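You operate a simulated robot arm through the tools that you are given. There is no shell and no other tool. Be economical: measure what you need, move in short steps, check, and stop when the job is done.

Carry out the task below with a simulated robot arm. There is one attempt and no reset: what you move stays moved.

TASK
Open the square carton's loose flap, glue the middle of the inner panel and fold the flap down.
Fine: use the glue dauber and put it back. Set down upright: glue dauber. A coat counts when it lies all over at full strength: go over it till it gets no stronger.

It is judged by the outcome, as a careful person would: the job done as asked, and still so three seconds after it is handed in. It fails if anything else is knocked over, pushed out of place, dropped, spilled or broken. Flat cloth is picked up by pressing the open fingertips on it (5 to 10 N) and closing them slowly along it; thin cloth reads only 2 to 8 mm in the jaws.

THE ROBOT
A 6-joint arm with a two-finger parallel gripper, fixed in place. Base frame: the origin is at the foot of the arm, x ahead of it, y to its left, z up; the work surface is at about z = 0.8. Lengths are in m, angles in rad, forces in N, time in s.
With the tool pointing down near the work surface it reaches from about 0.24 to 0.64 m from the base axis. Its first joint turns from -1.152 to 1.152 rad. Payload 2.7 kg.
The TCP is the grasp point between the finger pads, 0.023 m short of the fingertips. In the tool frame z runs along the fingers and y along their closing line. Largest opening 0.094 m; finger width 0.038, thickness 0.01; the body of the gripper, 0.054 by 0.096 m, starts 0.039 m behind the TCP.
Orientation is that of the tool frame in the base frame, as a unit quaternion [x, y, z, w]. With the fingers straight down and closing along the base's y, the tool's x points along the base's -x, its y along +y and its z along -z.

THE INTERFACE
- The arm moves only by the tool servo_tool. Its argument "targets" is a list of rows, each a list of 3 entries, a list of its own where there are three numbers: the turn, a rotation vector about the tool's x, y, z in rad, then the shift along the tool's x, y, z in m, then the gripper command, from -1 (shut) to 1 (fully open), values between in proportion. In form: [[[rx, ry, rz], [x, y, z], gripper], ...]. A call has 1 to 10 rows; each row shifts and turns the commanded pose from where the row before left it, along the tool's axes as they then stand. Rows are played at 5 a second. More than 0.05 m and 0.15 rad between two rows, or a gripper value outside its range, and nothing of the call is played. Where a pose cannot be reached the arm comes as near as it can. A force on the tool above 40 N (or 10 N above the force at the start of the call, whichever is more), or a blocked arm, ends the call early, and 0.2 s more pass. Each finger travels about 0.045 m/s and halts on what it meets, pressing with about 33 N; the grip force reading is that of the motor and also rises with nothing between the fingers. The clock runs only during rows and for 0.2 s after the last one: add rows that do not move to give the fingers time. It gives the time, the measured TCP pose, the force on the tool (base axes), the opening and the grip force at its end, in the units of the frame above (readings bear some noise), with the torque about the TCP (base axes, N m) and any sound that the robot's microphone picked up, and new pictures: "pictures" is both (left out), scene, wrist or none.
- Cameras (640 x 400 px; columns grow to the right, rows downward): "scene" is fixed at [0.0767, -0.4273, 1.4105]; the picture's right is [0.80, -0.60, 0.00], its down [-0.30, -0.41, -0.86] and it looks along [0.51, 0.69, -0.51] (base axes); focal length 350 px, centre (320, 200). "wrist" rides on the gripper at [0.086, 0.016, -0.075] in the tool frame; the picture's right is [-0.18, 0.98, 0.00], its down [-0.58, -0.11, -0.81] and it looks along [-0.79, -0.15, 0.59] (tool axes); focal length 243 px, centre (320, 200).
- point_at(camera, pixels): for up to 12 pixels [column, row] of the newest picture of that camera ("zoom" is the newest enlarged one), the place [x, y, z] in the base frame of the surface seen there, good to about 0.002 m. The clock stands still meanwhile.
- zoom(camera, box): a new picture of the part [left, top, right, bottom] of that camera's present view, enlarged. The clock stands still meanwhile.
- sign_off(): hands the job in; it is judged then, once.

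Work in short steps. Measure before you move; look again where a grasp or a placing could have gone wrong, and mend it. You have 80 turns and 200 pictures in all, those below and enlarged ones among them. Open the gripper and draw the arm clear of the work before you hand the job in, unless the task says otherwise; then end with one line.

The tools are called after "Request:" as a command line: name --argument value ..., lists and objects as JSON in quotes. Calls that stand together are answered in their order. servo_tool: Moves the arm, as the interface text tells. Its arguments: {"type":"object","properties":{"targets":{"type":"array"},"pictures":{"type":"string","enum":["both","scene","wrist","none"]}},"required":["targets"]} The other tools are called the same way: point_at (camera, pixels) gives the place of the surface under pixels of a picture; zoom (camera, box) takes an enlarged picture of a part of a camera's view; sign_off () hands the job in.

At the start:

```text
clock: 0.0
eef_pos: [0.3155, 0.257, 1.2042]
tcp_rot: [0.001, 1.0, 0.0, 0.001]
force: [0.3, 0.6, -0.6]
wrist_torque: [-0.01, 0.01, 0.0]
grip_width: 0.0939
grip_force: 0.2
```

scene: 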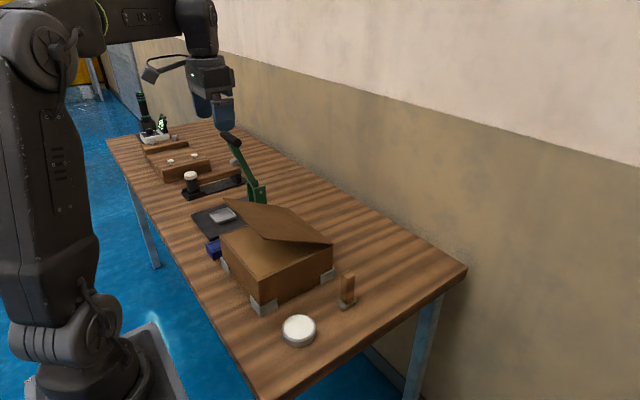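
wrist: 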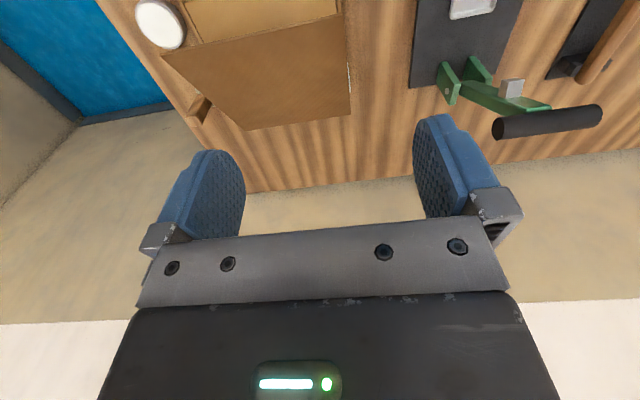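

The carton sits around (275,255) in the scene with a half-open flap; I enlarge the view to identify the dauber and flap edges.

Request:
zoom --camera "scene" --box '[180, 180, 380, 360]'

Request:
zoom --camera "scene" --box '[110, 80, 290, 220]'

Request:
zoom --camera "wrist" --box '[100, 0, 400, 190]'

```text
2.22 times, centred on (280, 270) of scene
```

zoom: 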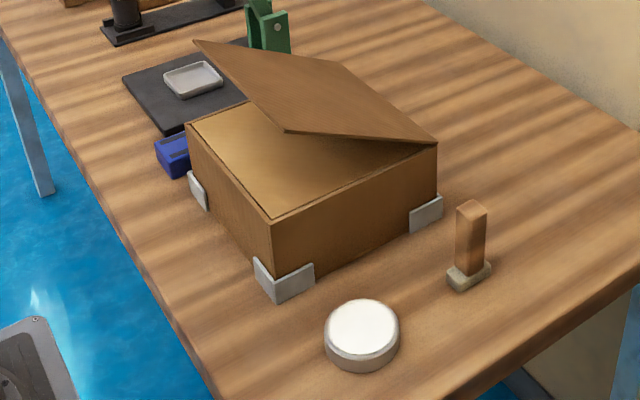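

```text
2.86 times, centred on (200, 150) of scene
```

zoom: 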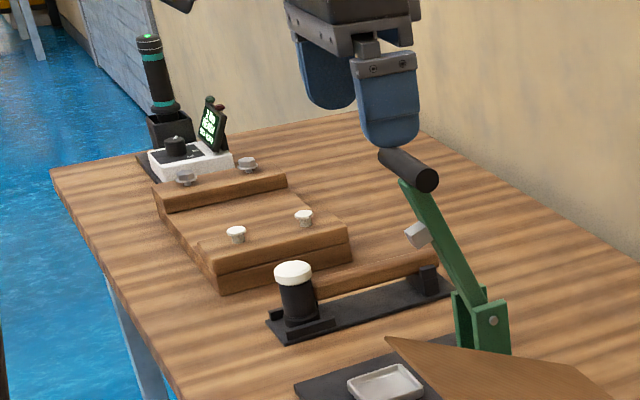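

```text
2.11 times, centred on (250, 95) of wrist
```

zoom: 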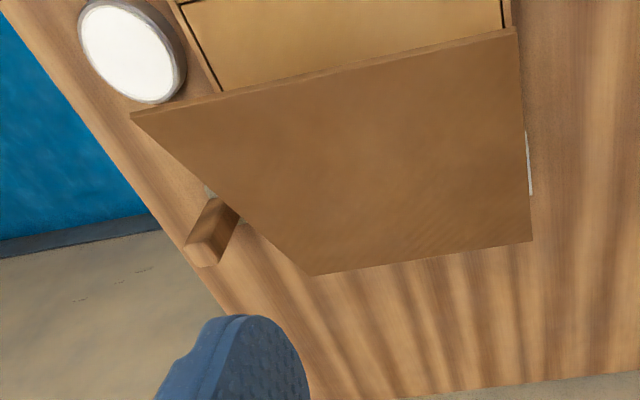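

I measure flap corners, carton corners, the brown post with grey foot (347,290), the white disc (298,330) and the black white-topped tool (190,183).

Request:
point_at --camera "scene" --pixels '[[228, 200], [296, 207], [332, 242], [269, 238], [221, 237], [257, 276], [347, 273], [347, 303], [298, 327], [190, 175], [268, 272], [262, 308]]'

Request:
zoom --camera "scene" --box '[270, 260, 370, 360]'

Request:
zoom --camera "scene" --box '[170, 150, 270, 220]'

```text
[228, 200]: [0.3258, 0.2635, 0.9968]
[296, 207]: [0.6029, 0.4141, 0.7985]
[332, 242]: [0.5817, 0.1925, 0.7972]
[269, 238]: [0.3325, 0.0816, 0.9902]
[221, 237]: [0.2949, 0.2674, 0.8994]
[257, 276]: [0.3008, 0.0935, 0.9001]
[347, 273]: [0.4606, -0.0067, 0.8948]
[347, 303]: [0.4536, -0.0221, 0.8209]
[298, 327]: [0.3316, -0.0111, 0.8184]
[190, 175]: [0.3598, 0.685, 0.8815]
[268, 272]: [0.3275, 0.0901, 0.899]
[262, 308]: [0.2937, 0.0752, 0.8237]
```

```text
4.00 times, centred on (320, 310) of scene
```

zoom: 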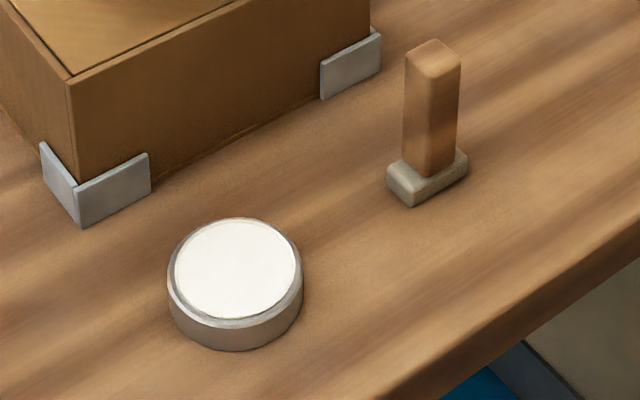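

```text
5.71 times, centred on (220, 185) of scene
```

zoom: 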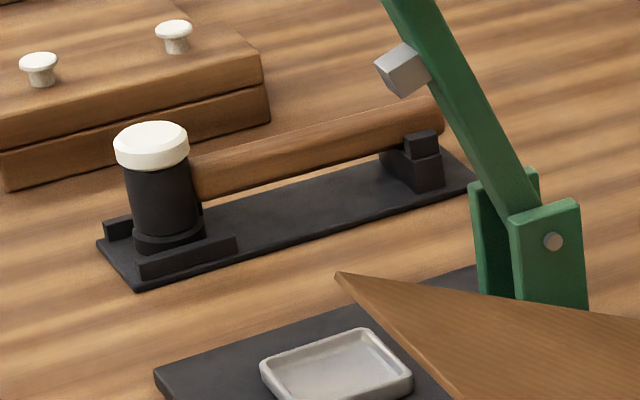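

The brown post with a felt-like foot is the dauber, the white-topped disc the glue pot. I measure the carton and hinge edge more finely.

Request:
point_at --camera "scene" --pixels '[[329, 243], [331, 247], [320, 240], [294, 210], [290, 210], [285, 222], [260, 212], [233, 201], [265, 235], [300, 252], [310, 247], [319, 285]]'

Request:
point_at --camera "wrist" --pixels '[[166, 56], [245, 128], [349, 112], [342, 16], [280, 40], [300, 100], [160, 20], [200, 100], [203, 104], [260, 15], [192, 8], [335, 5]]'

Request:
zoom --camera "scene" --box '[320, 260, 370, 320]'

```text
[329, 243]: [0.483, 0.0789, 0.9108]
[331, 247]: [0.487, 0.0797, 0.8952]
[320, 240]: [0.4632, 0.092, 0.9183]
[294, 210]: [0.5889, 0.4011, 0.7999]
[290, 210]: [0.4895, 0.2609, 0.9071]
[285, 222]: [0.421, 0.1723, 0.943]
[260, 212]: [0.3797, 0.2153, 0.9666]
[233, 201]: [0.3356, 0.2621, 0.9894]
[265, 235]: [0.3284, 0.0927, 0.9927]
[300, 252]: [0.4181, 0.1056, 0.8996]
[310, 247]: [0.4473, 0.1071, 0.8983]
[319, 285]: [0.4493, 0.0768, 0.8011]
```

```text
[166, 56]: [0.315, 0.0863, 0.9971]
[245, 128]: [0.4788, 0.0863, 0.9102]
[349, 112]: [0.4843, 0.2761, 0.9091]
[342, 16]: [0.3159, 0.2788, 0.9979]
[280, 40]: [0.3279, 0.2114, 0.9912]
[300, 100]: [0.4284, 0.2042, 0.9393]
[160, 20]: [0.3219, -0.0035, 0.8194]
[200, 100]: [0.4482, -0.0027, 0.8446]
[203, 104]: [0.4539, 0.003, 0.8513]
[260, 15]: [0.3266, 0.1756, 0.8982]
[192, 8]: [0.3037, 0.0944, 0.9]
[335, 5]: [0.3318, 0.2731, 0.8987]
```

```text
6.67 times, centred on (345, 290) of scene
```

zoom: 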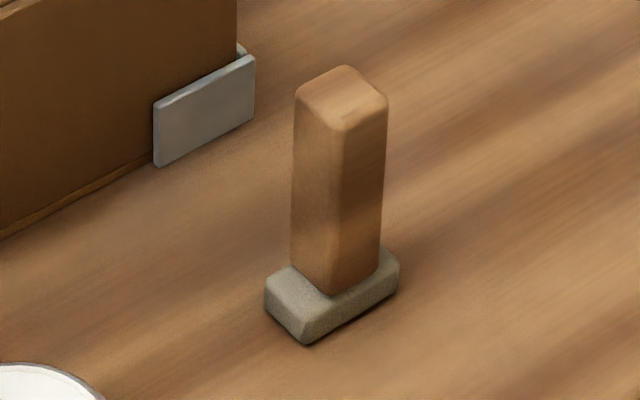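

Flap hinges at x≈0.495 (z 0.90), free edge at x≈0.313, z≈0.998, y 0.085–0.277. I close the gripper and come down on the near side of the free edge to push it up and over in +x.

Request:
servo_tool --targets '[[[0, 0, 0], [0.023, -0.0385, 0], -1], [[0, 0, 0], [0.023, -0.0385, 0], -1], [[0, 0, 0], [0, 0, 0.04], -1], [[0, 0, 0], [0, 0, 0.04], -1], [[0, 0, 0], [0, 0, 0.04], -1], [[0, 0, 0], [0, 0, 0.04], -1], [[0, 0, 0], [0, 0, 0.045], -1], [[0, 0, 0], [0, 0, 0], -1]]'

```text
clock: 1.8
eef_pos: [0.2699, 0.1809, 0.9987]
tcp_rot: [0.0, 1.0, 0.001, 0.0]
force: [0.2, 0.7, 0.0]
wrist_torque: [-0.03, 0.0, 0.0]
grip_width: 0.0001
grip_force: 32.8
```

scene: 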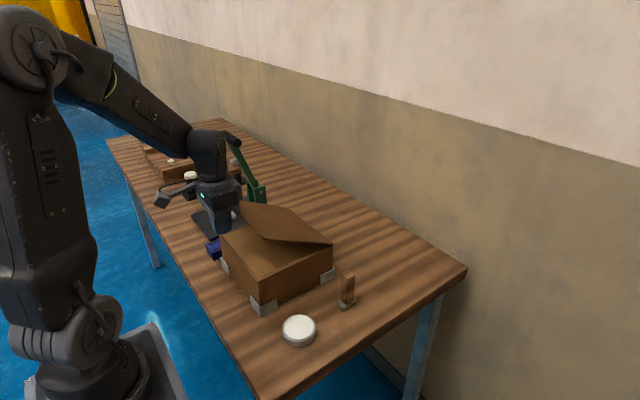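
wrist: 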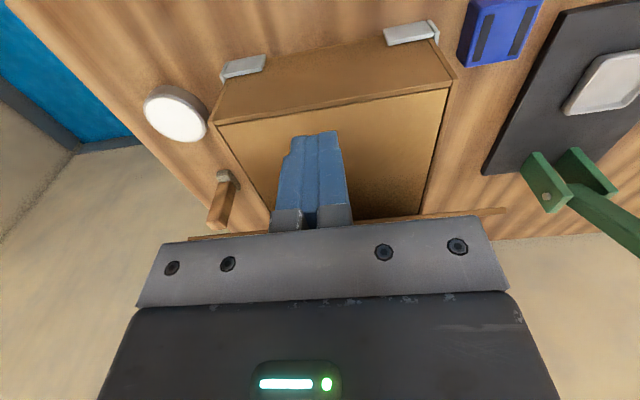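

Clear beneath/along the free edge. I push in +x while rising along the edge's arc.

Request:
servo_tool --targets '[[[0, 0, 0], [-0.02, 0, 0], -1], [[0, 0, 0], [-0.011, 0, -0.013], -1], [[0, 0, 0], [-0.01, 0, -0.013], -1], [[0, 0, 0], [-0.01, 0, -0.012], -1], [[0, 0, 0], [-0.01, 0, -0.011], -1], [[0, 0, 0], [-0.012, 0, -0.011], -1], [[0, 0, 0], [-0.013, 0, -0.01], -1], [[0, 0, 0], [-0.012, 0, -0.008], -1], [[0, 0, 0], [-0.013, 0, -0.007], -1]]'

```text
clock: 3.8
eef_pos: [0.3806, 0.1796, 1.085]
tcp_rot: [0.0, 1.0, 0.0, 0.0]
force: [0.2, 0.4, 0.4]
wrist_torque: [-0.01, -0.01, -0.01]
grip_width: 0.0
grip_force: 32.9
```

scene: 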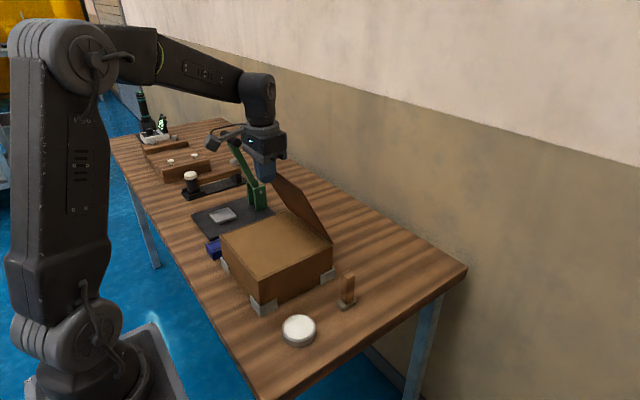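
wrist: 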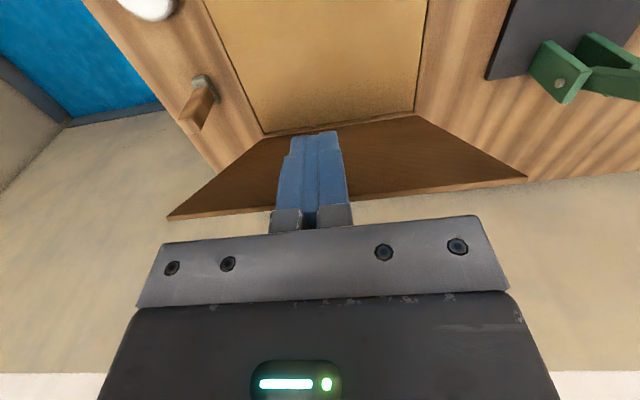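

The flap is following (now about 65°). I keep pushing past vertical.

Request:
servo_tool --targets '[[[0, 0, 0], [-0.02, 0, -0.006], -1], [[0, 0, 0], [-0.02, 0, -0.002], -1], [[0, 0, 0], [-0.02, 0, 0], -1], [[0, 0, 0], [-0.02, 0, 0.005], -1], [[0, 0, 0], [-0.02, 0, 0.005], -1], [[0, 0, 0], [-0.02, 0, 0.005], -1], [[0, 0, 0], [-0.02, 0, 0.01], -1], [[0, 0, 0], [-0.02, 0, 0.01], -1]]'

```text
clock: 4.6
eef_pos: [0.4424, 0.1804, 1.1008]
tcp_rot: [-0.002, 1.0, 0.002, 0.009]
force: [-0.3, -1.2, 4.4]
wrist_torque: [-0.05, -0.06, -0.01]
grip_width: 0.0
grip_force: 33.1
stopped in row 4: the force on the tool passed its limit at 43 N (the readings are from after the stop); the commanded pose is now the measured one
```

scene: 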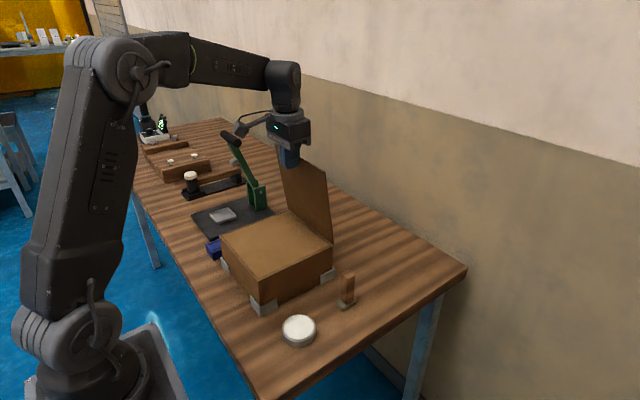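
wrist: 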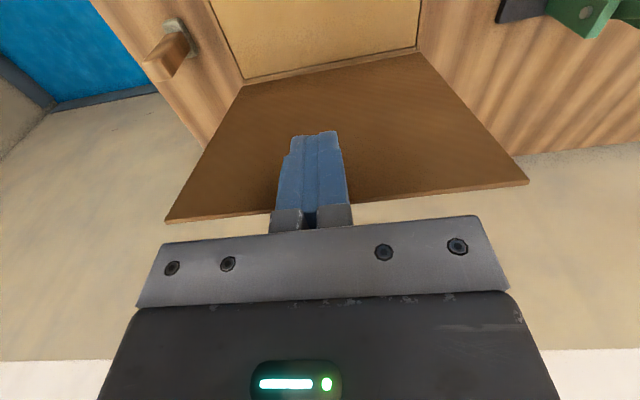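

A stop at about 43 N near vertical; I check the flap's actual position.

Request:
point_at --camera "scene" --pixels '[[326, 180], [331, 238], [310, 178], [315, 220], [300, 200], [324, 178]]'

Request:
point_at --camera "wrist" --pixels '[[175, 218], [245, 92], [520, 180], [415, 60], [310, 120]]'

```text
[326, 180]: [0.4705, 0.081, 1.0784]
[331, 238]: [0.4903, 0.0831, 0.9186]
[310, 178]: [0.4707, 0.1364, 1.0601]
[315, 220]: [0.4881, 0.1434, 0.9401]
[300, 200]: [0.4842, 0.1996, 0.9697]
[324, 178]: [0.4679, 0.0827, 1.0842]
```

```text
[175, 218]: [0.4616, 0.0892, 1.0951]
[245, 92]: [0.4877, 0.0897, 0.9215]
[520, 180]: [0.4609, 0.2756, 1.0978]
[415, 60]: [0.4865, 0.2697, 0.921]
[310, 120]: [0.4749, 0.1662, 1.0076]
```

The flap stands at about 82°. I try a slow gentle push further to learn if that's its stop.

Request:
servo_tool --targets '[[[0, 0, 0], [-0.004, 0, 0.005], -1], [[0, 0, 0], [-0.004, 0, 0.005], -1], [[0, 0, 0], [-0.004, 0, 0.005], -1], [[0, 0, 0], [-0.003, 0, 0.0], -1]]' --pictures "none"

```text
clock: 5.2
eef_pos: [0.45, 0.1797, 1.1017]
tcp_rot: [-0.001, 1.0, 0.006, 0.018]
force: [-0.7, -2.3, 4.7]
wrist_torque: [0.0, -0.09, -0.04]
grip_width: 0.0001
grip_force: 33.5
stopped in row 2: the force on the tool passed its limit at 45 N (the readings are from after the stop); the commanded pose is now the measured one
```

It resists; I back off and see whether the flap stays.

Request:
servo_tool --targets '[[[0, 0, 0], [0.02, 0, 0], -1], [[0, 0, 0], [0.04, 0, 0], -1], [[0, 0, 0], [0, 0, 0], -1]]'

```text
clock: 6.0
eef_pos: [0.3888, 0.1805, 1.0987]
tcp_rot: [-0.002, 1.0, 0.005, 0.017]
force: [0.2, -1.1, 0.7]
wrist_torque: [-0.01, 0.04, -0.01]
grip_width: 0.0
grip_force: 33.2
```

scene: 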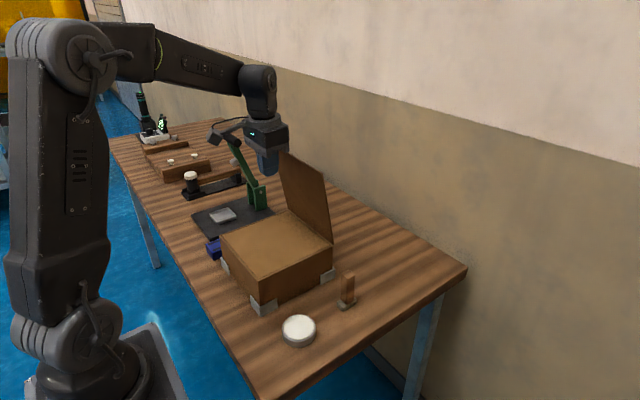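
wrist: 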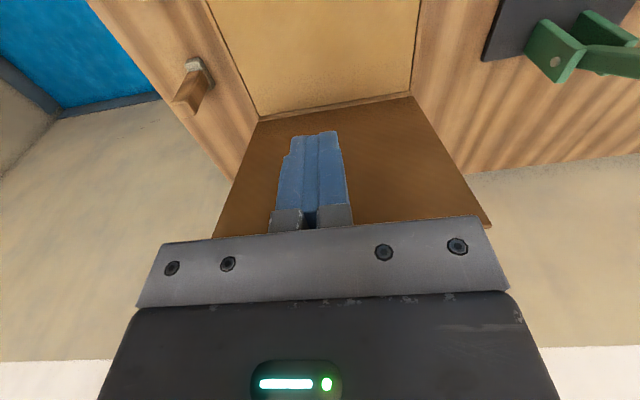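

The flap holds upright. Now I measure the dauber and the pot precisely.

Request:
point_at --camera "scene" --pixels '[[348.3, 274.5], [342, 274], [349, 270.7], [354, 275], [348.5, 278.5], [337.5, 302], [342.5, 309], [356, 300], [343, 290], [351, 290]]'

Request:
point_at --camera "scene" --pixels '[[298, 327], [284, 327], [313, 327], [298, 316], [298, 338], [320, 182], [328, 210]]'

Request:
zoom --camera "wrist" --box '[160, 40, 240, 120]'

```text
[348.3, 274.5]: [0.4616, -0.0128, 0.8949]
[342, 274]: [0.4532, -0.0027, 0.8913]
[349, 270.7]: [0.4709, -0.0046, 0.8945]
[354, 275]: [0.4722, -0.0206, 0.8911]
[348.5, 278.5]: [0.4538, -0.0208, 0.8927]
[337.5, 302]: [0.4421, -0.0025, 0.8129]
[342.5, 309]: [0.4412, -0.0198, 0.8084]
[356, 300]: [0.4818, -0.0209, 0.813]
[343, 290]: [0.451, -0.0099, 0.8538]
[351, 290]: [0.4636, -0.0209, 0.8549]
```

```text
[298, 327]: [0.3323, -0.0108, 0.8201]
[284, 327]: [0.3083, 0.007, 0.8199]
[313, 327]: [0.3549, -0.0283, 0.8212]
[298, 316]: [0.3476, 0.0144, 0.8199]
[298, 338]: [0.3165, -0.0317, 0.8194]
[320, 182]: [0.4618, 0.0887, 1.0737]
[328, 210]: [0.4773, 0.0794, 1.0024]
```

```text
5.00 times, centred on (200, 80) of wrist
```

zoom: 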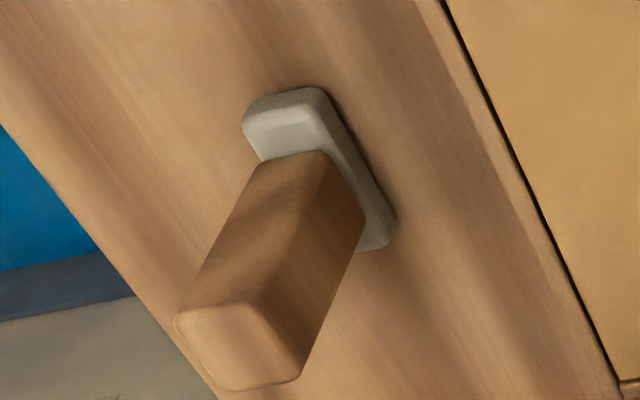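

Dauber handle centre ≈(0.462,-0.0115), top z 0.894, foot along x; pot centre ≈(0.332,-0.010), surface z 0.82. I level the tool, move over the dauber and open.

Request:
servo_tool --targets '[[[0.01, 0.034, 0.004], [0.01, -0.048, 0], -1], [[0, 0, 0], [0, -0.048, 0], -1], [[0, 0, 0], [0, -0.048, 0], 0.2], [[0, 0, 0], [0, -0.048, 0], 0.2], [[0, 0, 0], [-0.042, 0, 0], 0.2], [[0, 0, 0], [-0.041, 0, 0.04], 0.2], [[0, 0, 0], [0, 0, 0.05], 0.2], [[0, 0, 0], [0, 0, 0], 0.2], [[0, 0, 0], [0, 0, 0], 0.2]]'

```text
refused: row 6 steps farther than a row can; nothing moved
```

Row 6 was too long; I split it.

Request:
servo_tool --targets '[[[0.01, 0.034, 0.004], [0.01, -0.048, 0], -1], [[0, 0, 0], [0, -0.048, 0], -1], [[0, 0, 0], [0, -0.048, 0], 0.2], [[0, 0, 0], [0, -0.048, 0], 0.2], [[0, 0, 0], [-0.042, 0, 0], 0.2], [[0, 0, 0], [-0.041, 0, 0.02], 0.2], [[0, 0, 0], [0, 0, 0.045], 0.2], [[0, 0, 0], [0, 0, 0.025], 0.2], [[0, 0, 0], [0, 0, 0], 0.2]]'

```text
clock: 8.0
eef_pos: [0.4626, -0.012, 1.0083]
tcp_rot: [0.001, 1.0, 0.001, 0.0]
force: [0.6, -0.1, 0.0]
wrist_torque: [-0.04, -0.01, -0.01]
grip_width: 0.0563
grip_force: 0.1
```

scene: 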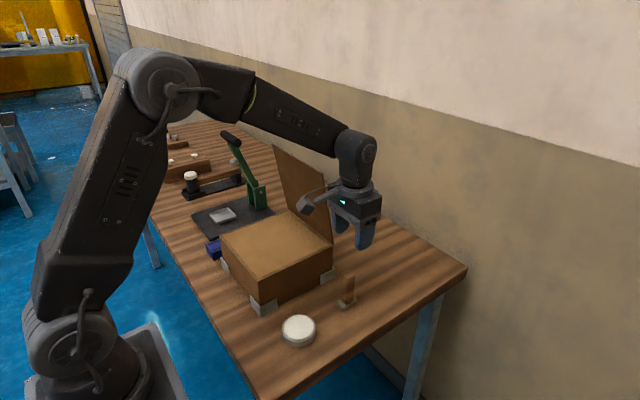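
wrist: 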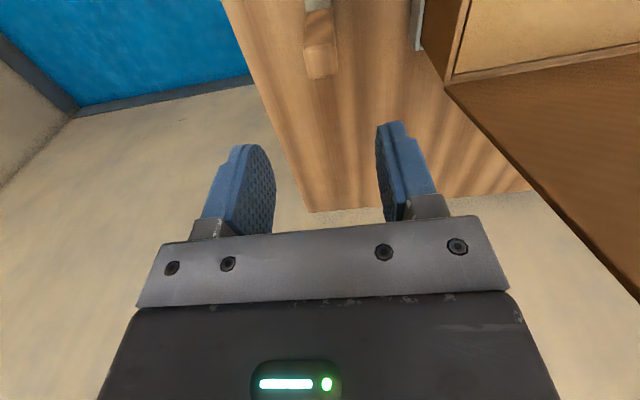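

Aligned over the dauber (handle at col 320 between the fingers). I descend to z≈0.873.

Request:
servo_tool --targets '[[[0, 0, 0], [0, 0, 0.045], 0.2], [[0, 0, 0], [0, 0, 0.045], 0.2], [[0, 0, 0], [0, 0, 0.03], 0.2], [[0, 0, 0], [0, 0, 0.015], 0.2], [[0, 0, 0], [0, 0, 0], 0.2]]'

```text
clock: 9.2
eef_pos: [0.4621, -0.0111, 0.871]
tcp_rot: [0.001, 1.0, 0.0, 0.0]
force: [-0.5, -0.1, 0.7]
wrist_torque: [0.02, 0.01, -0.02]
grip_width: 0.0565
grip_force: 0.1
```

scene: 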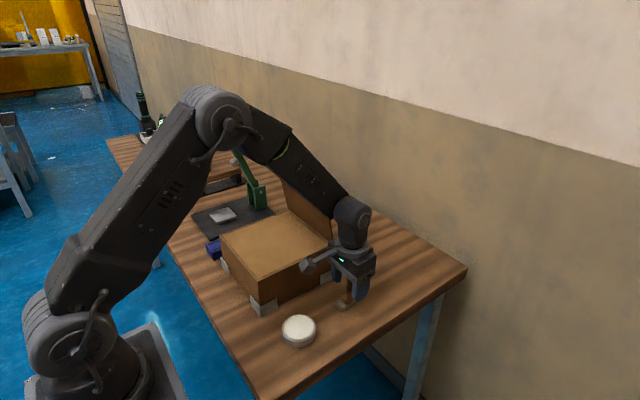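
wrist: 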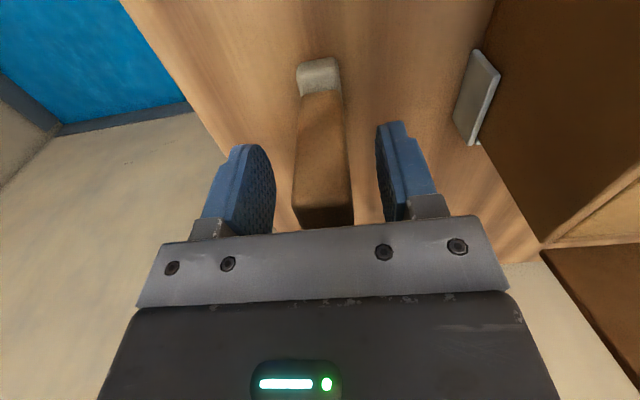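

The handle sits between the fingers; I close gently and lift.

Request:
servo_tool --targets '[[[0, 0, 0], [0, 0, 0], -0.3], [[0, 0, 0], [0, 0, 0], -0.6], [[0, 0, 0], [0, 0, 0], -0.8], [[0, 0, 0], [0, 0, 0], -0.8], [[0, 0, 0], [0, 0, -0.01], -0.8], [[0, 0, 0], [0, 0, -0.02], -0.8]]'

```text
clock: 10.6
eef_pos: [0.463, -0.0131, 0.9033]
tcp_rot: [0.001, 1.0, 0.0, 0.0]
force: [-0.3, 0.0, -1.6]
wrist_torque: [-0.01, -0.01, 0.01]
grip_width: 0.0237
grip_force: 32.9
```

scene: 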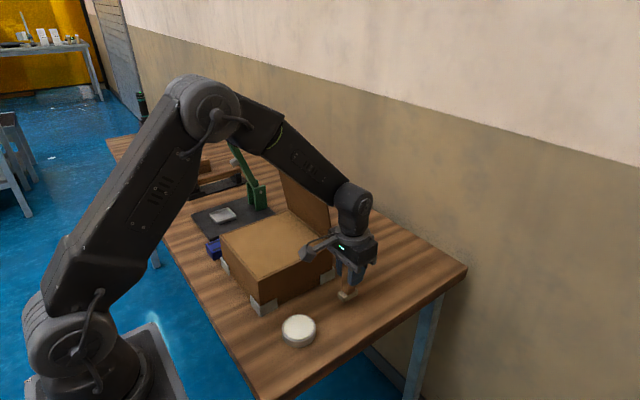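
wrist: 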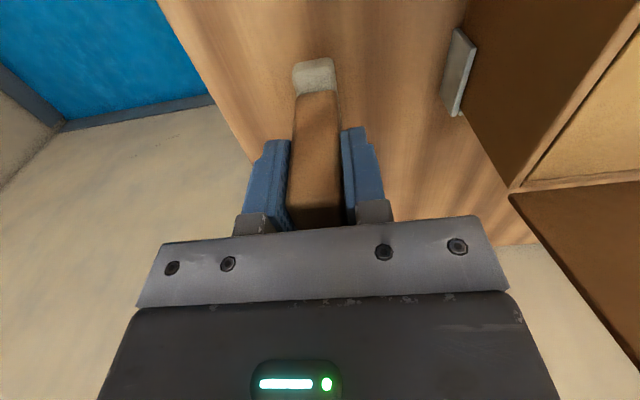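

Gripped (foot bottom ≈ TCP−0.071). I carry it over the pot.

Request:
servo_tool --targets '[[[0, 0, 0], [0, 0, -0.02], -0.8], [[0, 0, 0], [0.045, 0.001, 0], -0.8], [[0, 0, 0], [0.045, 0.001, 0], -0.8], [[0, 0, 0], [0.041, 0.001, 0], -0.8], [[0, 0, 0], [0, 0, 0], -0.8]]'

```text
clock: 11.8
eef_pos: [0.3319, -0.0087, 0.9217]
tcp_rot: [0.0, 1.0, 0.001, 0.0]
force: [-0.5, -0.1, -0.5]
wrist_torque: [0.02, 0.01, -0.02]
grip_width: 0.0237
grip_force: 33.0
```

scene: 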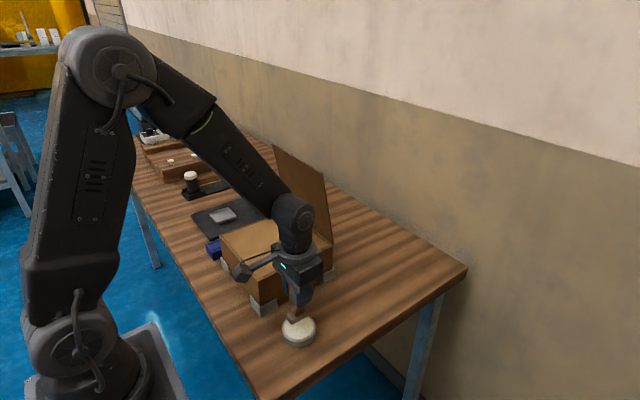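
wrist: 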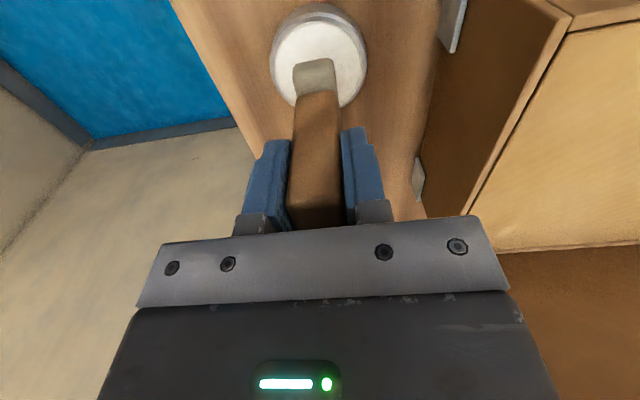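

Above the pot. I lower the foot gently onto the glue surface in small steps.

Request:
servo_tool --targets '[[[0, 0, 0], [0, 0, 0.015], -0.8], [[0, 0, 0], [0, 0, 0.01], -0.8], [[0, 0, 0], [0, 0, 0.003], -0.8], [[0, 0, 0], [0, 0, 0.002], -0.8], [[0, 0, 0], [0, 0, 0.002], -0.8], [[0, 0, 0], [0, 0, 0], -0.8]]'

Request:
zoom --camera "wrist" --box '[240, 0, 400, 110]'

```text
clock: 13.2
eef_pos: [0.3331, -0.0092, 0.8907]
tcp_rot: [0.001, 1.0, 0.0, 0.001]
force: [-6.2, -1.3, 26.8]
wrist_torque: [-0.05, 0.1, -0.04]
grip_width: 0.0237
grip_force: 32.7
```

scene: 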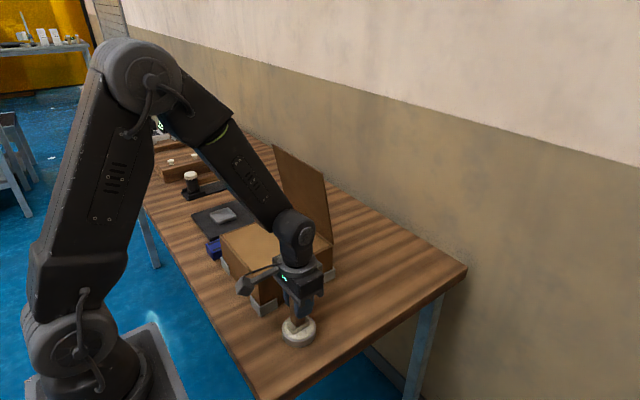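
wrist: 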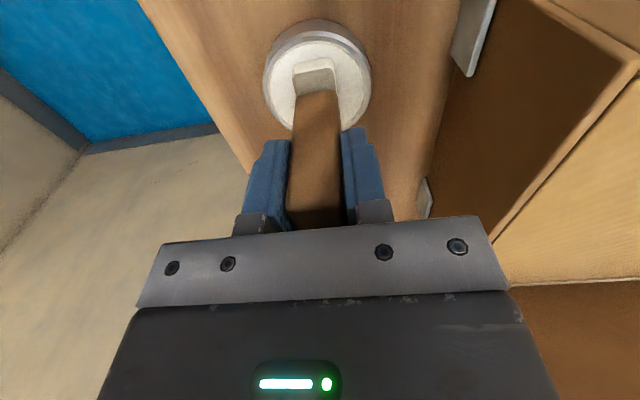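

```text
3.64 times, centred on (320, 55) of wrist
```

zoom: 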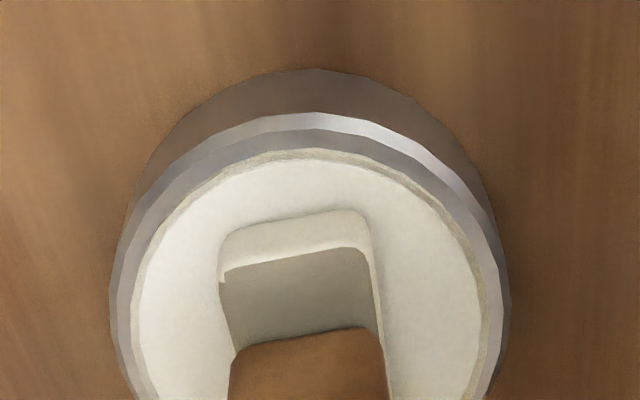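

The foot is wet with glue (26.8 N contact at TCP 0.891). I lift and look at the panel before going over.

Request:
servo_tool --targets '[[[0, 0, 0], [0, 0, -0.03], -0.8], [[0, 0, 0], [0, 0, -0.045], -0.8], [[0, 0, 0], [0, 0, -0.045], -0.8], [[0, 0, 0], [0, 0.045, 0], -0.8], [[0, 0, 0], [0, 0.045, 0], -0.8], [[0, 0, 0], [-0.02, 0.045, 0], -0.8], [[0, 0, 0], [-0.02, 0.045, 0], -0.8], [[0, 0, 0], [-0.022, 0.008, 0], -0.8], [[0, 0, 0], [0, 0, 0], -0.8]]'

Request:
zoom --camera "scene" --box '[200, 130, 360, 310]'

```text
clock: 15.2
eef_pos: [0.3938, 0.1788, 1.0092]
tcp_rot: [0.002, 1.0, 0.001, 0.0]
force: [0.7, -0.2, -0.7]
wrist_torque: [0.0, -0.02, 0.01]
grip_width: 0.0235
grip_force: 33.0
```

scene: 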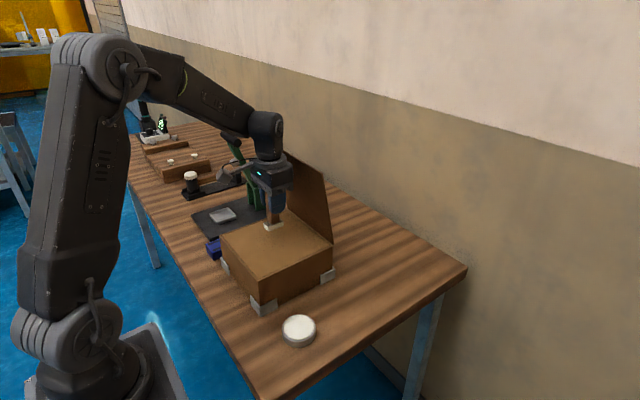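
wrist: 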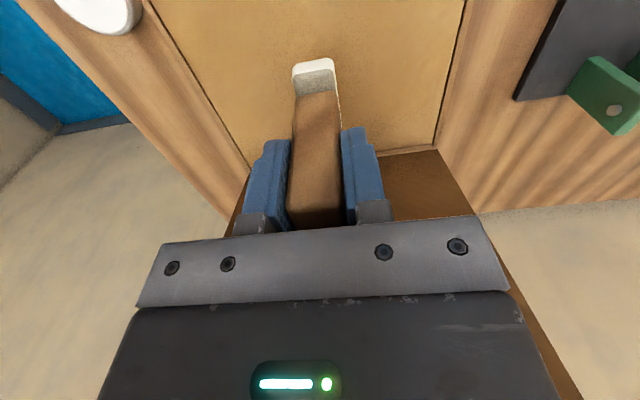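

```text
2.22 times, centred on (280, 220) of scene
```

zoom: 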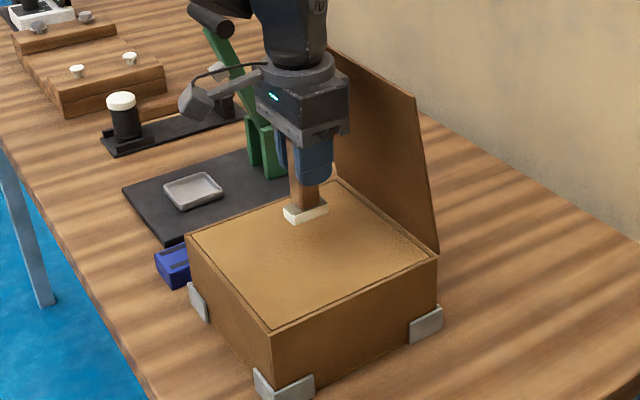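

Pad is white with glue over the panel's middle. I lower carefully to light contact.

Request:
servo_tool --targets '[[[0, 0, 0], [0, 0, 0.025], -0.8], [[0, 0, 0], [0, 0, 0.008], -0.8], [[0, 0, 0], [0, 0, 0.003], -0.8], [[0, 0, 0], [0, 0, 0.0015], -0.8], [[0, 0, 0], [0, 0, 0], -0.8]]' --pictures "none"

```text
clock: 16.4
eef_pos: [0.3939, 0.1796, 0.9728]
tcp_rot: [0.0, 1.0, 0.001, 0.0]
force: [0.9, -0.3, -0.5]
wrist_torque: [0.0, 0.02, -0.01]
grip_width: 0.0236
grip_force: 32.1
```

No contact yet at 0.9728; I creep 2.5 mm more.

Request:
servo_tool --targets '[[[0, 0, 0], [0, 0, 0.001], -0.8], [[0, 0, 0], [0, 0, 0.001], -0.8], [[0, 0, 0], [0, 0, 0.0007], -0.8], [[0, 0, 0], [0, 0, 0], -0.8]]' --pictures "wrist"

```text
clock: 17.4
eef_pos: [0.3952, 0.1791, 0.9711]
tcp_rot: [0.001, 1.0, 0.0, 0.001]
force: [-4.4, -2.4, 13.5]
wrist_torque: [-0.19, 0.02, -0.06]
grip_width: 0.0234
grip_force: 33.1
```

wrist: 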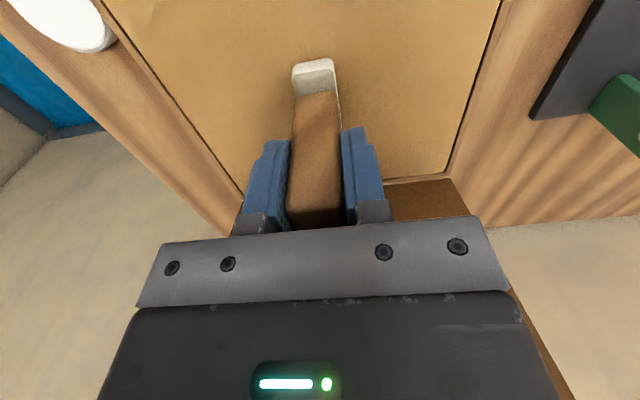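

Contact at 13.5 N. I make a first stroke in y and look at the mark.

Request:
servo_tool --targets '[[[0, 0, 0], [0, 0.01, 0], -0.8], [[0, 0, 0], [0, 0.01, 0], -0.8], [[0, 0, 0], [0, 0.01, 0], -0.8], [[0, 0, 0], [0, -0.01, 0], -0.8], [[0, 0, 0], [0, -0.01, 0], -0.8], [[0, 0, 0], [0, -0.01, 0], -0.8], [[0, 0, 0], [0, -0.01, 0], -0.8], [[0, 0, 0], [0, -0.01, 0], -0.8], [[0, 0, 0], [0, -0.01, 0], -0.8]]'

Request:
zoom --camera "scene" --box '[200, 180, 350, 290]'

```text
clock: 19.4
eef_pos: [0.3935, 0.1491, 0.9711]
tcp_rot: [0.001, 1.0, 0.001, 0.001]
force: [-0.7, 8.0, 19.4]
wrist_torque: [0.43, -0.19, 0.07]
grip_width: 0.0237
grip_force: 33.0
```

scene: 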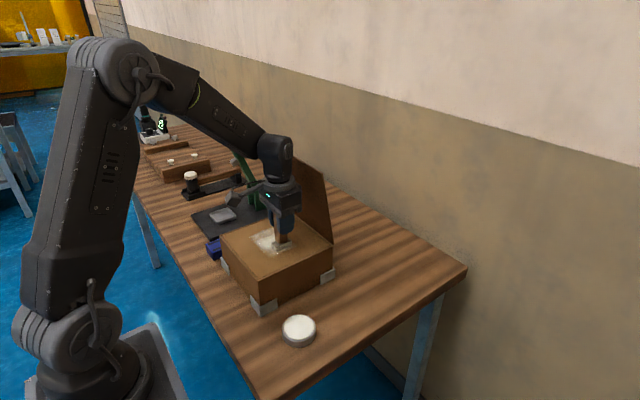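
wrist: 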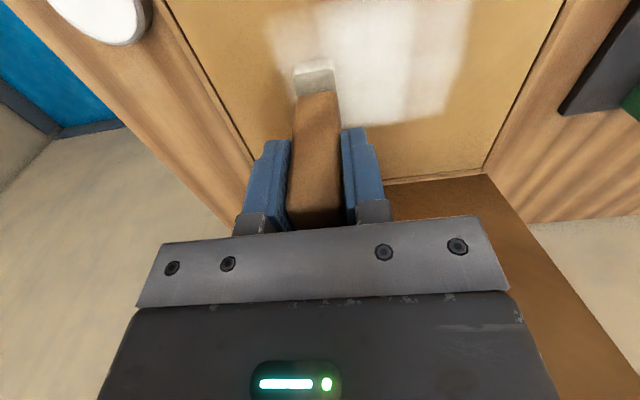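

```text
3.64 times, centred on (275, 235) of scene
```

zoom: 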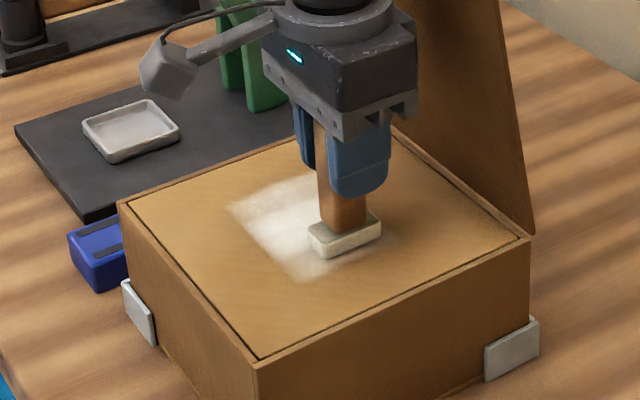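

A glue mark is appearing. I measure its extents.

Request:
point_at --camera "wrist" --pixels '[[265, 20], [290, 85], [470, 10], [455, 105], [385, 120], [440, 110], [467, 60]]'

```text
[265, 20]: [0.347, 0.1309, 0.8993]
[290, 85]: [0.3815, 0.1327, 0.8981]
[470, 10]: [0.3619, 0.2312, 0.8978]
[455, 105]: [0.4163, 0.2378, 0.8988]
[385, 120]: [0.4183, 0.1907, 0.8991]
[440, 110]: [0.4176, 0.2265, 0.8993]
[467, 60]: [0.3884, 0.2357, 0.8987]
```

Glue spans x≈0.36–0.418, y≈0.132–0.236. I shift to x≈0.413 and stroke up, then down along x≈0.37.

Request:
servo_tool --targets '[[[0, 0, 0], [-0.01, -0.004, 0], -0.8], [[0, 0, 0], [-0.01, 0, 0], -0.8], [[0, 0, 0], [0, 0.015, 0], -0.8], [[0, 0, 0], [0, 0.015, 0], -0.8], [[0, 0, 0], [0, 0.015, 0], -0.8], [[0, 0, 0], [0, 0.015, 0], -0.8], [[0, 0, 0], [0, 0.012, 0], -0.8], [[0, 0, 0], [0.015, 0, 0], -0.8], [[0, 0, 0], [0.015, 0, 0], -0.8], [[0, 0, 0], [0.014, 0, 0], -0.8]]' --pictures "none"

Request:
servo_tool --targets '[[[0, 0, 0], [0, -0.015, 0], -0.8], [[0, 0, 0], [0, -0.015, 0], -0.8], [[0, 0, 0], [0, -0.015, 0], -0.8], [[0, 0, 0], [0, -0.015, 0], -0.8], [[0, 0, 0], [0, -0.012, 0], -0.8], [[0, 0, 0], [0, 0.015, 0], -0.8], [[0, 0, 0], [0, 0.015, 0], -0.8], [[0, 0, 0], [0, 0.015, 0], -0.8], [[0, 0, 0], [0, 0.015, 0], -0.8], [[0, 0, 0], [0, 0.012, 0], -0.8]]'

Request:
zoom --camera "scene" --box '[200, 180, 350, 290]'

```text
clock: 21.6
eef_pos: [0.3707, 0.2174, 0.9701]
tcp_rot: [0.001, 1.0, 0.001, 0.001]
force: [5.1, 0.6, 11.7]
wrist_torque: [0.02, -0.61, 0.03]
grip_width: 0.0235
grip_force: 32.6
```

```text
clock: 23.8
eef_pos: [0.3709, 0.2179, 0.9706]
tcp_rot: [0.0, 1.0, 0.0, 0.001]
force: [-0.1, -5.4, 13.7]
wrist_torque: [-0.29, -0.29, -0.14]
grip_width: 0.0236
grip_force: 33.2
```

scene: 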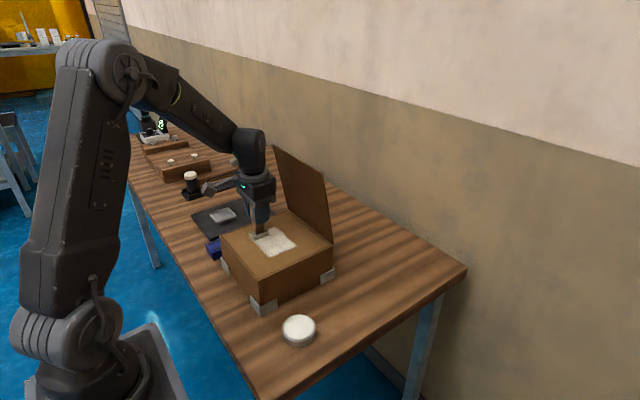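
wrist: 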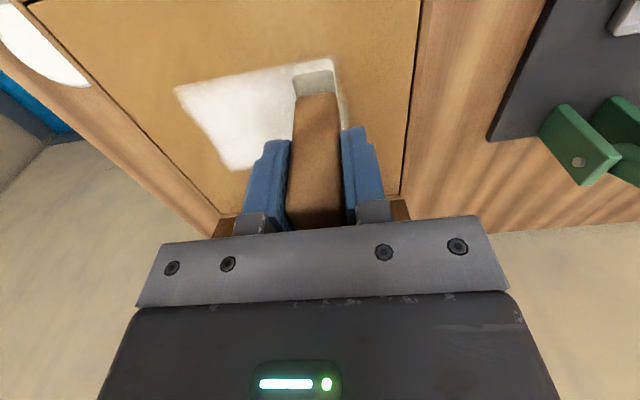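

```text
3.64 times, centred on (275, 235) of scene
```

zoom: 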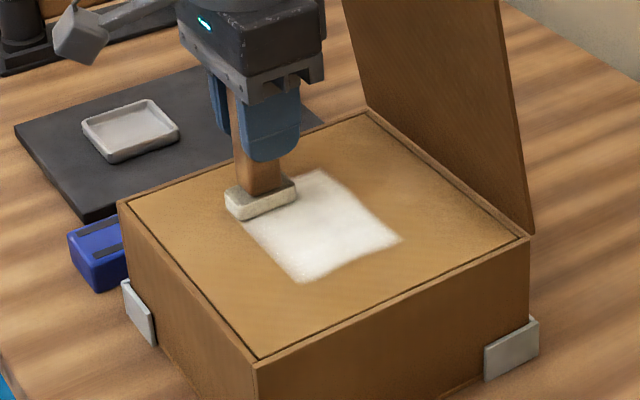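

The patch now shows crisp edges. I measure its corners.

Request:
point_at --camera "zoom" --pixels '[[322, 172], [398, 240], [305, 280], [250, 225]]'

Request:
point_at --camera "wrist" --pixels '[[178, 90], [238, 168], [348, 128], [330, 60], [255, 150]]'

Request:
zoom --camera "wrist" --box '[160, 30, 380, 200]'

```text
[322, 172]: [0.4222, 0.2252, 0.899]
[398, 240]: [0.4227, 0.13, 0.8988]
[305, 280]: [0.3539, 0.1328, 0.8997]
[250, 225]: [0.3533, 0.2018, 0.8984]
```

```text
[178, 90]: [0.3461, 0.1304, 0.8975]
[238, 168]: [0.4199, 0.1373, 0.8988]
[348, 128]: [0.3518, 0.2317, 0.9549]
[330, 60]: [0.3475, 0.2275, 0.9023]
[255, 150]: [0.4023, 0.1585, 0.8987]
```

```text
2.35 times, centred on (270, 115) of wrist
```

zoom: 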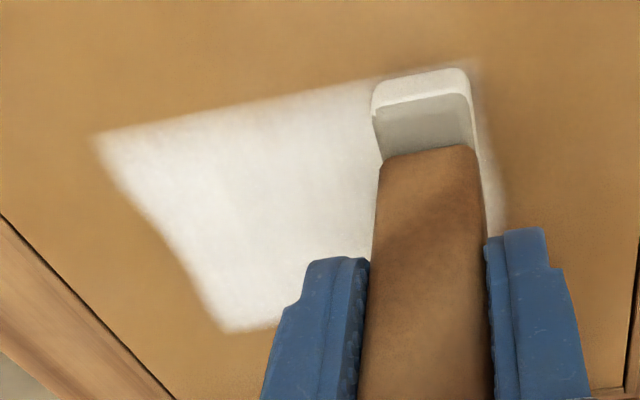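

Patch spans x≈0.347–0.423, y≈0.13–0.233. I go across to x≈0.42 and stroke there to see whether it extends, covering the far side fully.

Request:
servo_tool --targets '[[[0, 0, 0], [-0.017, 0, 0], -0.8], [[0, 0, 0], [-0.017, 0, 0], -0.8], [[0, 0, 0], [-0.017, 0, 0], -0.8], [[0, 0, 0], [0, -0.015, 0], -0.8], [[0, 0, 0], [0, -0.015, 0], -0.8], [[0, 0, 0], [0, -0.015, 0], -0.8], [[0, 0, 0], [0, -0.015, 0], -0.8], [[0, 0, 0], [0, -0.015, 0], -0.8], [[0, 0, 0], [0, 0, 0], -0.8]]'

Request:
zoom --camera "scene" --box '[200, 180, 350, 290]'

```text
clock: 25.8
eef_pos: [0.422, 0.1414, 0.9706]
tcp_rot: [0.0, 1.0, 0.0, 0.0]
force: [-0.2, 2.1, 3.3]
wrist_torque: [0.1, -0.13, 0.01]
grip_width: 0.0235
grip_force: 33.1
```

scene: 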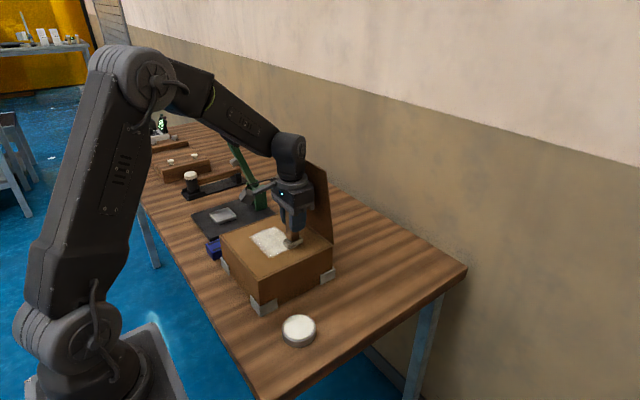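
wrist: 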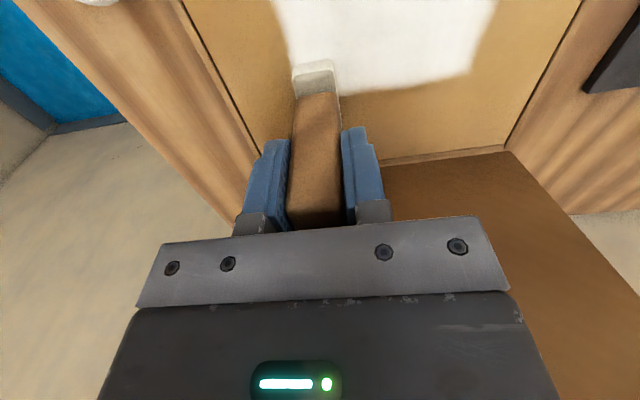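

```text
3.64 times, centred on (275, 235) of scene
```

zoom: 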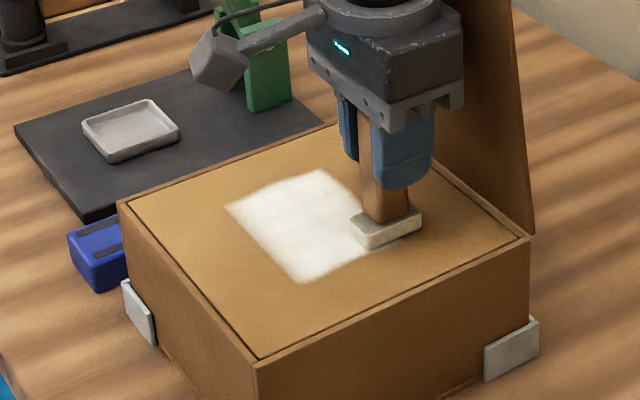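

The far edge looks unchanged; I measure it.

Request:
point_at --camera "wrist" --pixels '[[468, 72], [400, 88], [350, 93], [475, 40], [290, 60]]'

Request:
zoom --camera "wrist" --box '[260, 0, 520, 140]'

```text
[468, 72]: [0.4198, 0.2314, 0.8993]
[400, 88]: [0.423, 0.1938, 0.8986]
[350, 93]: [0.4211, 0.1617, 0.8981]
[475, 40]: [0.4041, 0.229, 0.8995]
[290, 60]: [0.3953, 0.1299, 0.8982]
```

```text
2.46 times, centred on (390, 70) of wrist
```

zoom: 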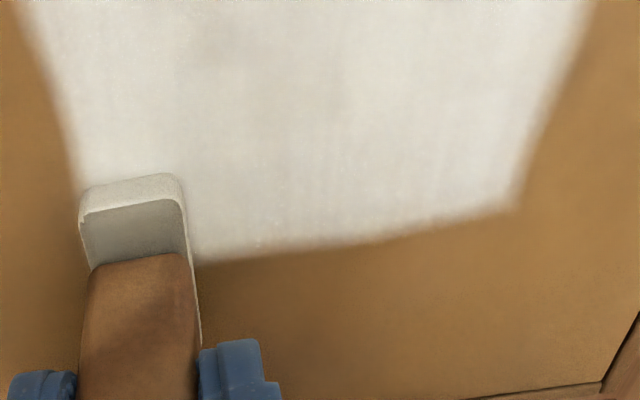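

The far edge is a fixed boundary at x≈0.422, so the wanted area is fixed; the other edges may just be where I stopped. I extend toward y 0.115/0.245 and x 0.335 while going around.

Request:
servo_tool --targets '[[[0, 0, 0], [0.015, -0.007, 0.0005], -0.8], [[0, 0, 0], [0.015, -0.008, 0], -0.8], [[0, 0, 0], [0.017, 0, 0], -0.8], [[0, 0, 0], [0.017, 0, 0], -0.8], [[0, 0, 0], [0.005, 0.018, 0], -0.8], [[0, 0, 0], [0, 0.018, 0], -0.8], [[0, 0, 0], [0, 0.018, 0], -0.8], [[0, 0, 0], [0, 0.018, 0], -0.8], [[0, 0, 0], [0, 0.018, 0], -0.8], [[0, 0, 0], [0, 0.017, 0], -0.8]]' --pictures "none"

Request:
servo_tool --targets '[[[0, 0, 0], [-0.015, 0, 0], -0.8], [[0, 0, 0], [-0.015, 0, 0], -0.8], [[0, 0, 0], [-0.015, 0, 0], -0.8], [[0, 0, 0], [0, 0, 0], -0.8]]'

Request:
zoom --camera "scene" --box '[200, 180, 350, 290]'

```text
clock: 28.0
eef_pos: [0.3523, 0.2337, 0.9705]
tcp_rot: [0.001, 1.0, -0.001, 0.0]
force: [0.0, -3.6, 6.9]
wrist_torque: [-0.19, -0.18, -0.05]
grip_width: 0.0235
grip_force: 32.9
```

```text
clock: 29.0
eef_pos: [0.397, 0.2327, 0.9705]
tcp_rot: [0.001, 1.0, 0.0, 0.0]
force: [-6.2, 1.0, 13.6]
wrist_torque: [0.06, 0.15, -0.01]
grip_width: 0.0236
grip_force: 33.1
```

scene: 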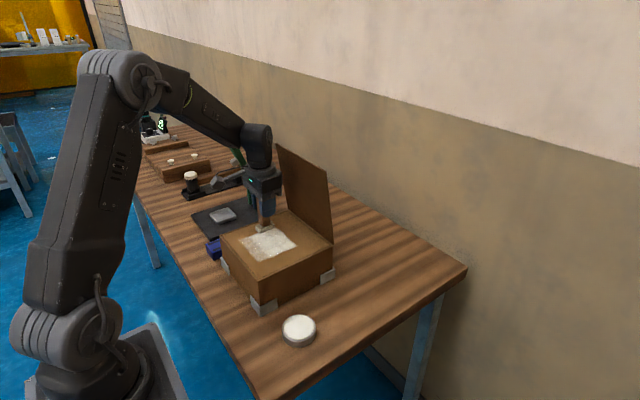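
wrist: 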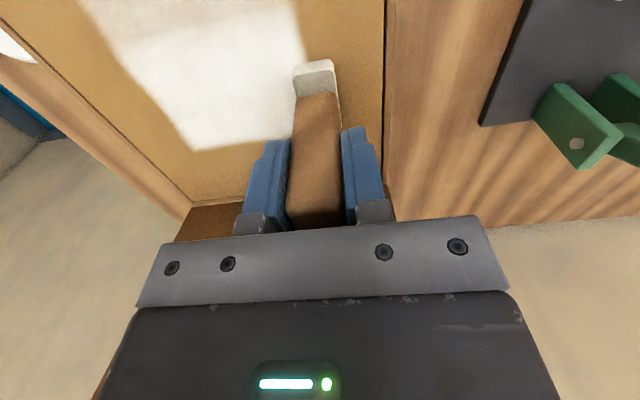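

```text
3.64 times, centred on (275, 235) of scene
```

zoom: 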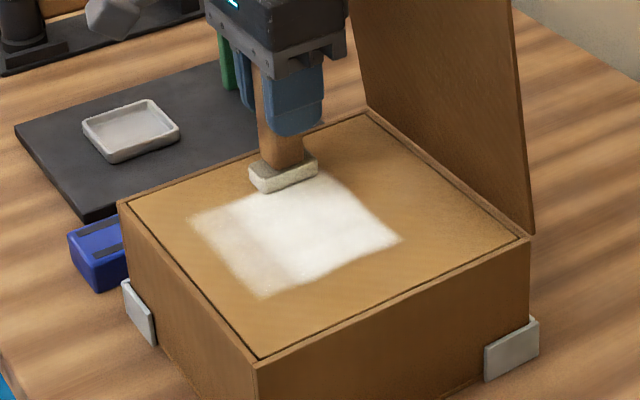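

The lower-x side grew (fainter strip), so I measure its edge; y edges stay put.

Request:
point_at --camera "zoom" --pixels '[[192, 218], [262, 295], [225, 255], [262, 200], [290, 260], [400, 240], [325, 178]]'

```text
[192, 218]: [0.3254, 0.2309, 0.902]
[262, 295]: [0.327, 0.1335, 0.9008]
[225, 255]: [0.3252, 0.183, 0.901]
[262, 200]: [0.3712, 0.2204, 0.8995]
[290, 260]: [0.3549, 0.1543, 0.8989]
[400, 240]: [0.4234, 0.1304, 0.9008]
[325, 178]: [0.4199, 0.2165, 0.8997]
```

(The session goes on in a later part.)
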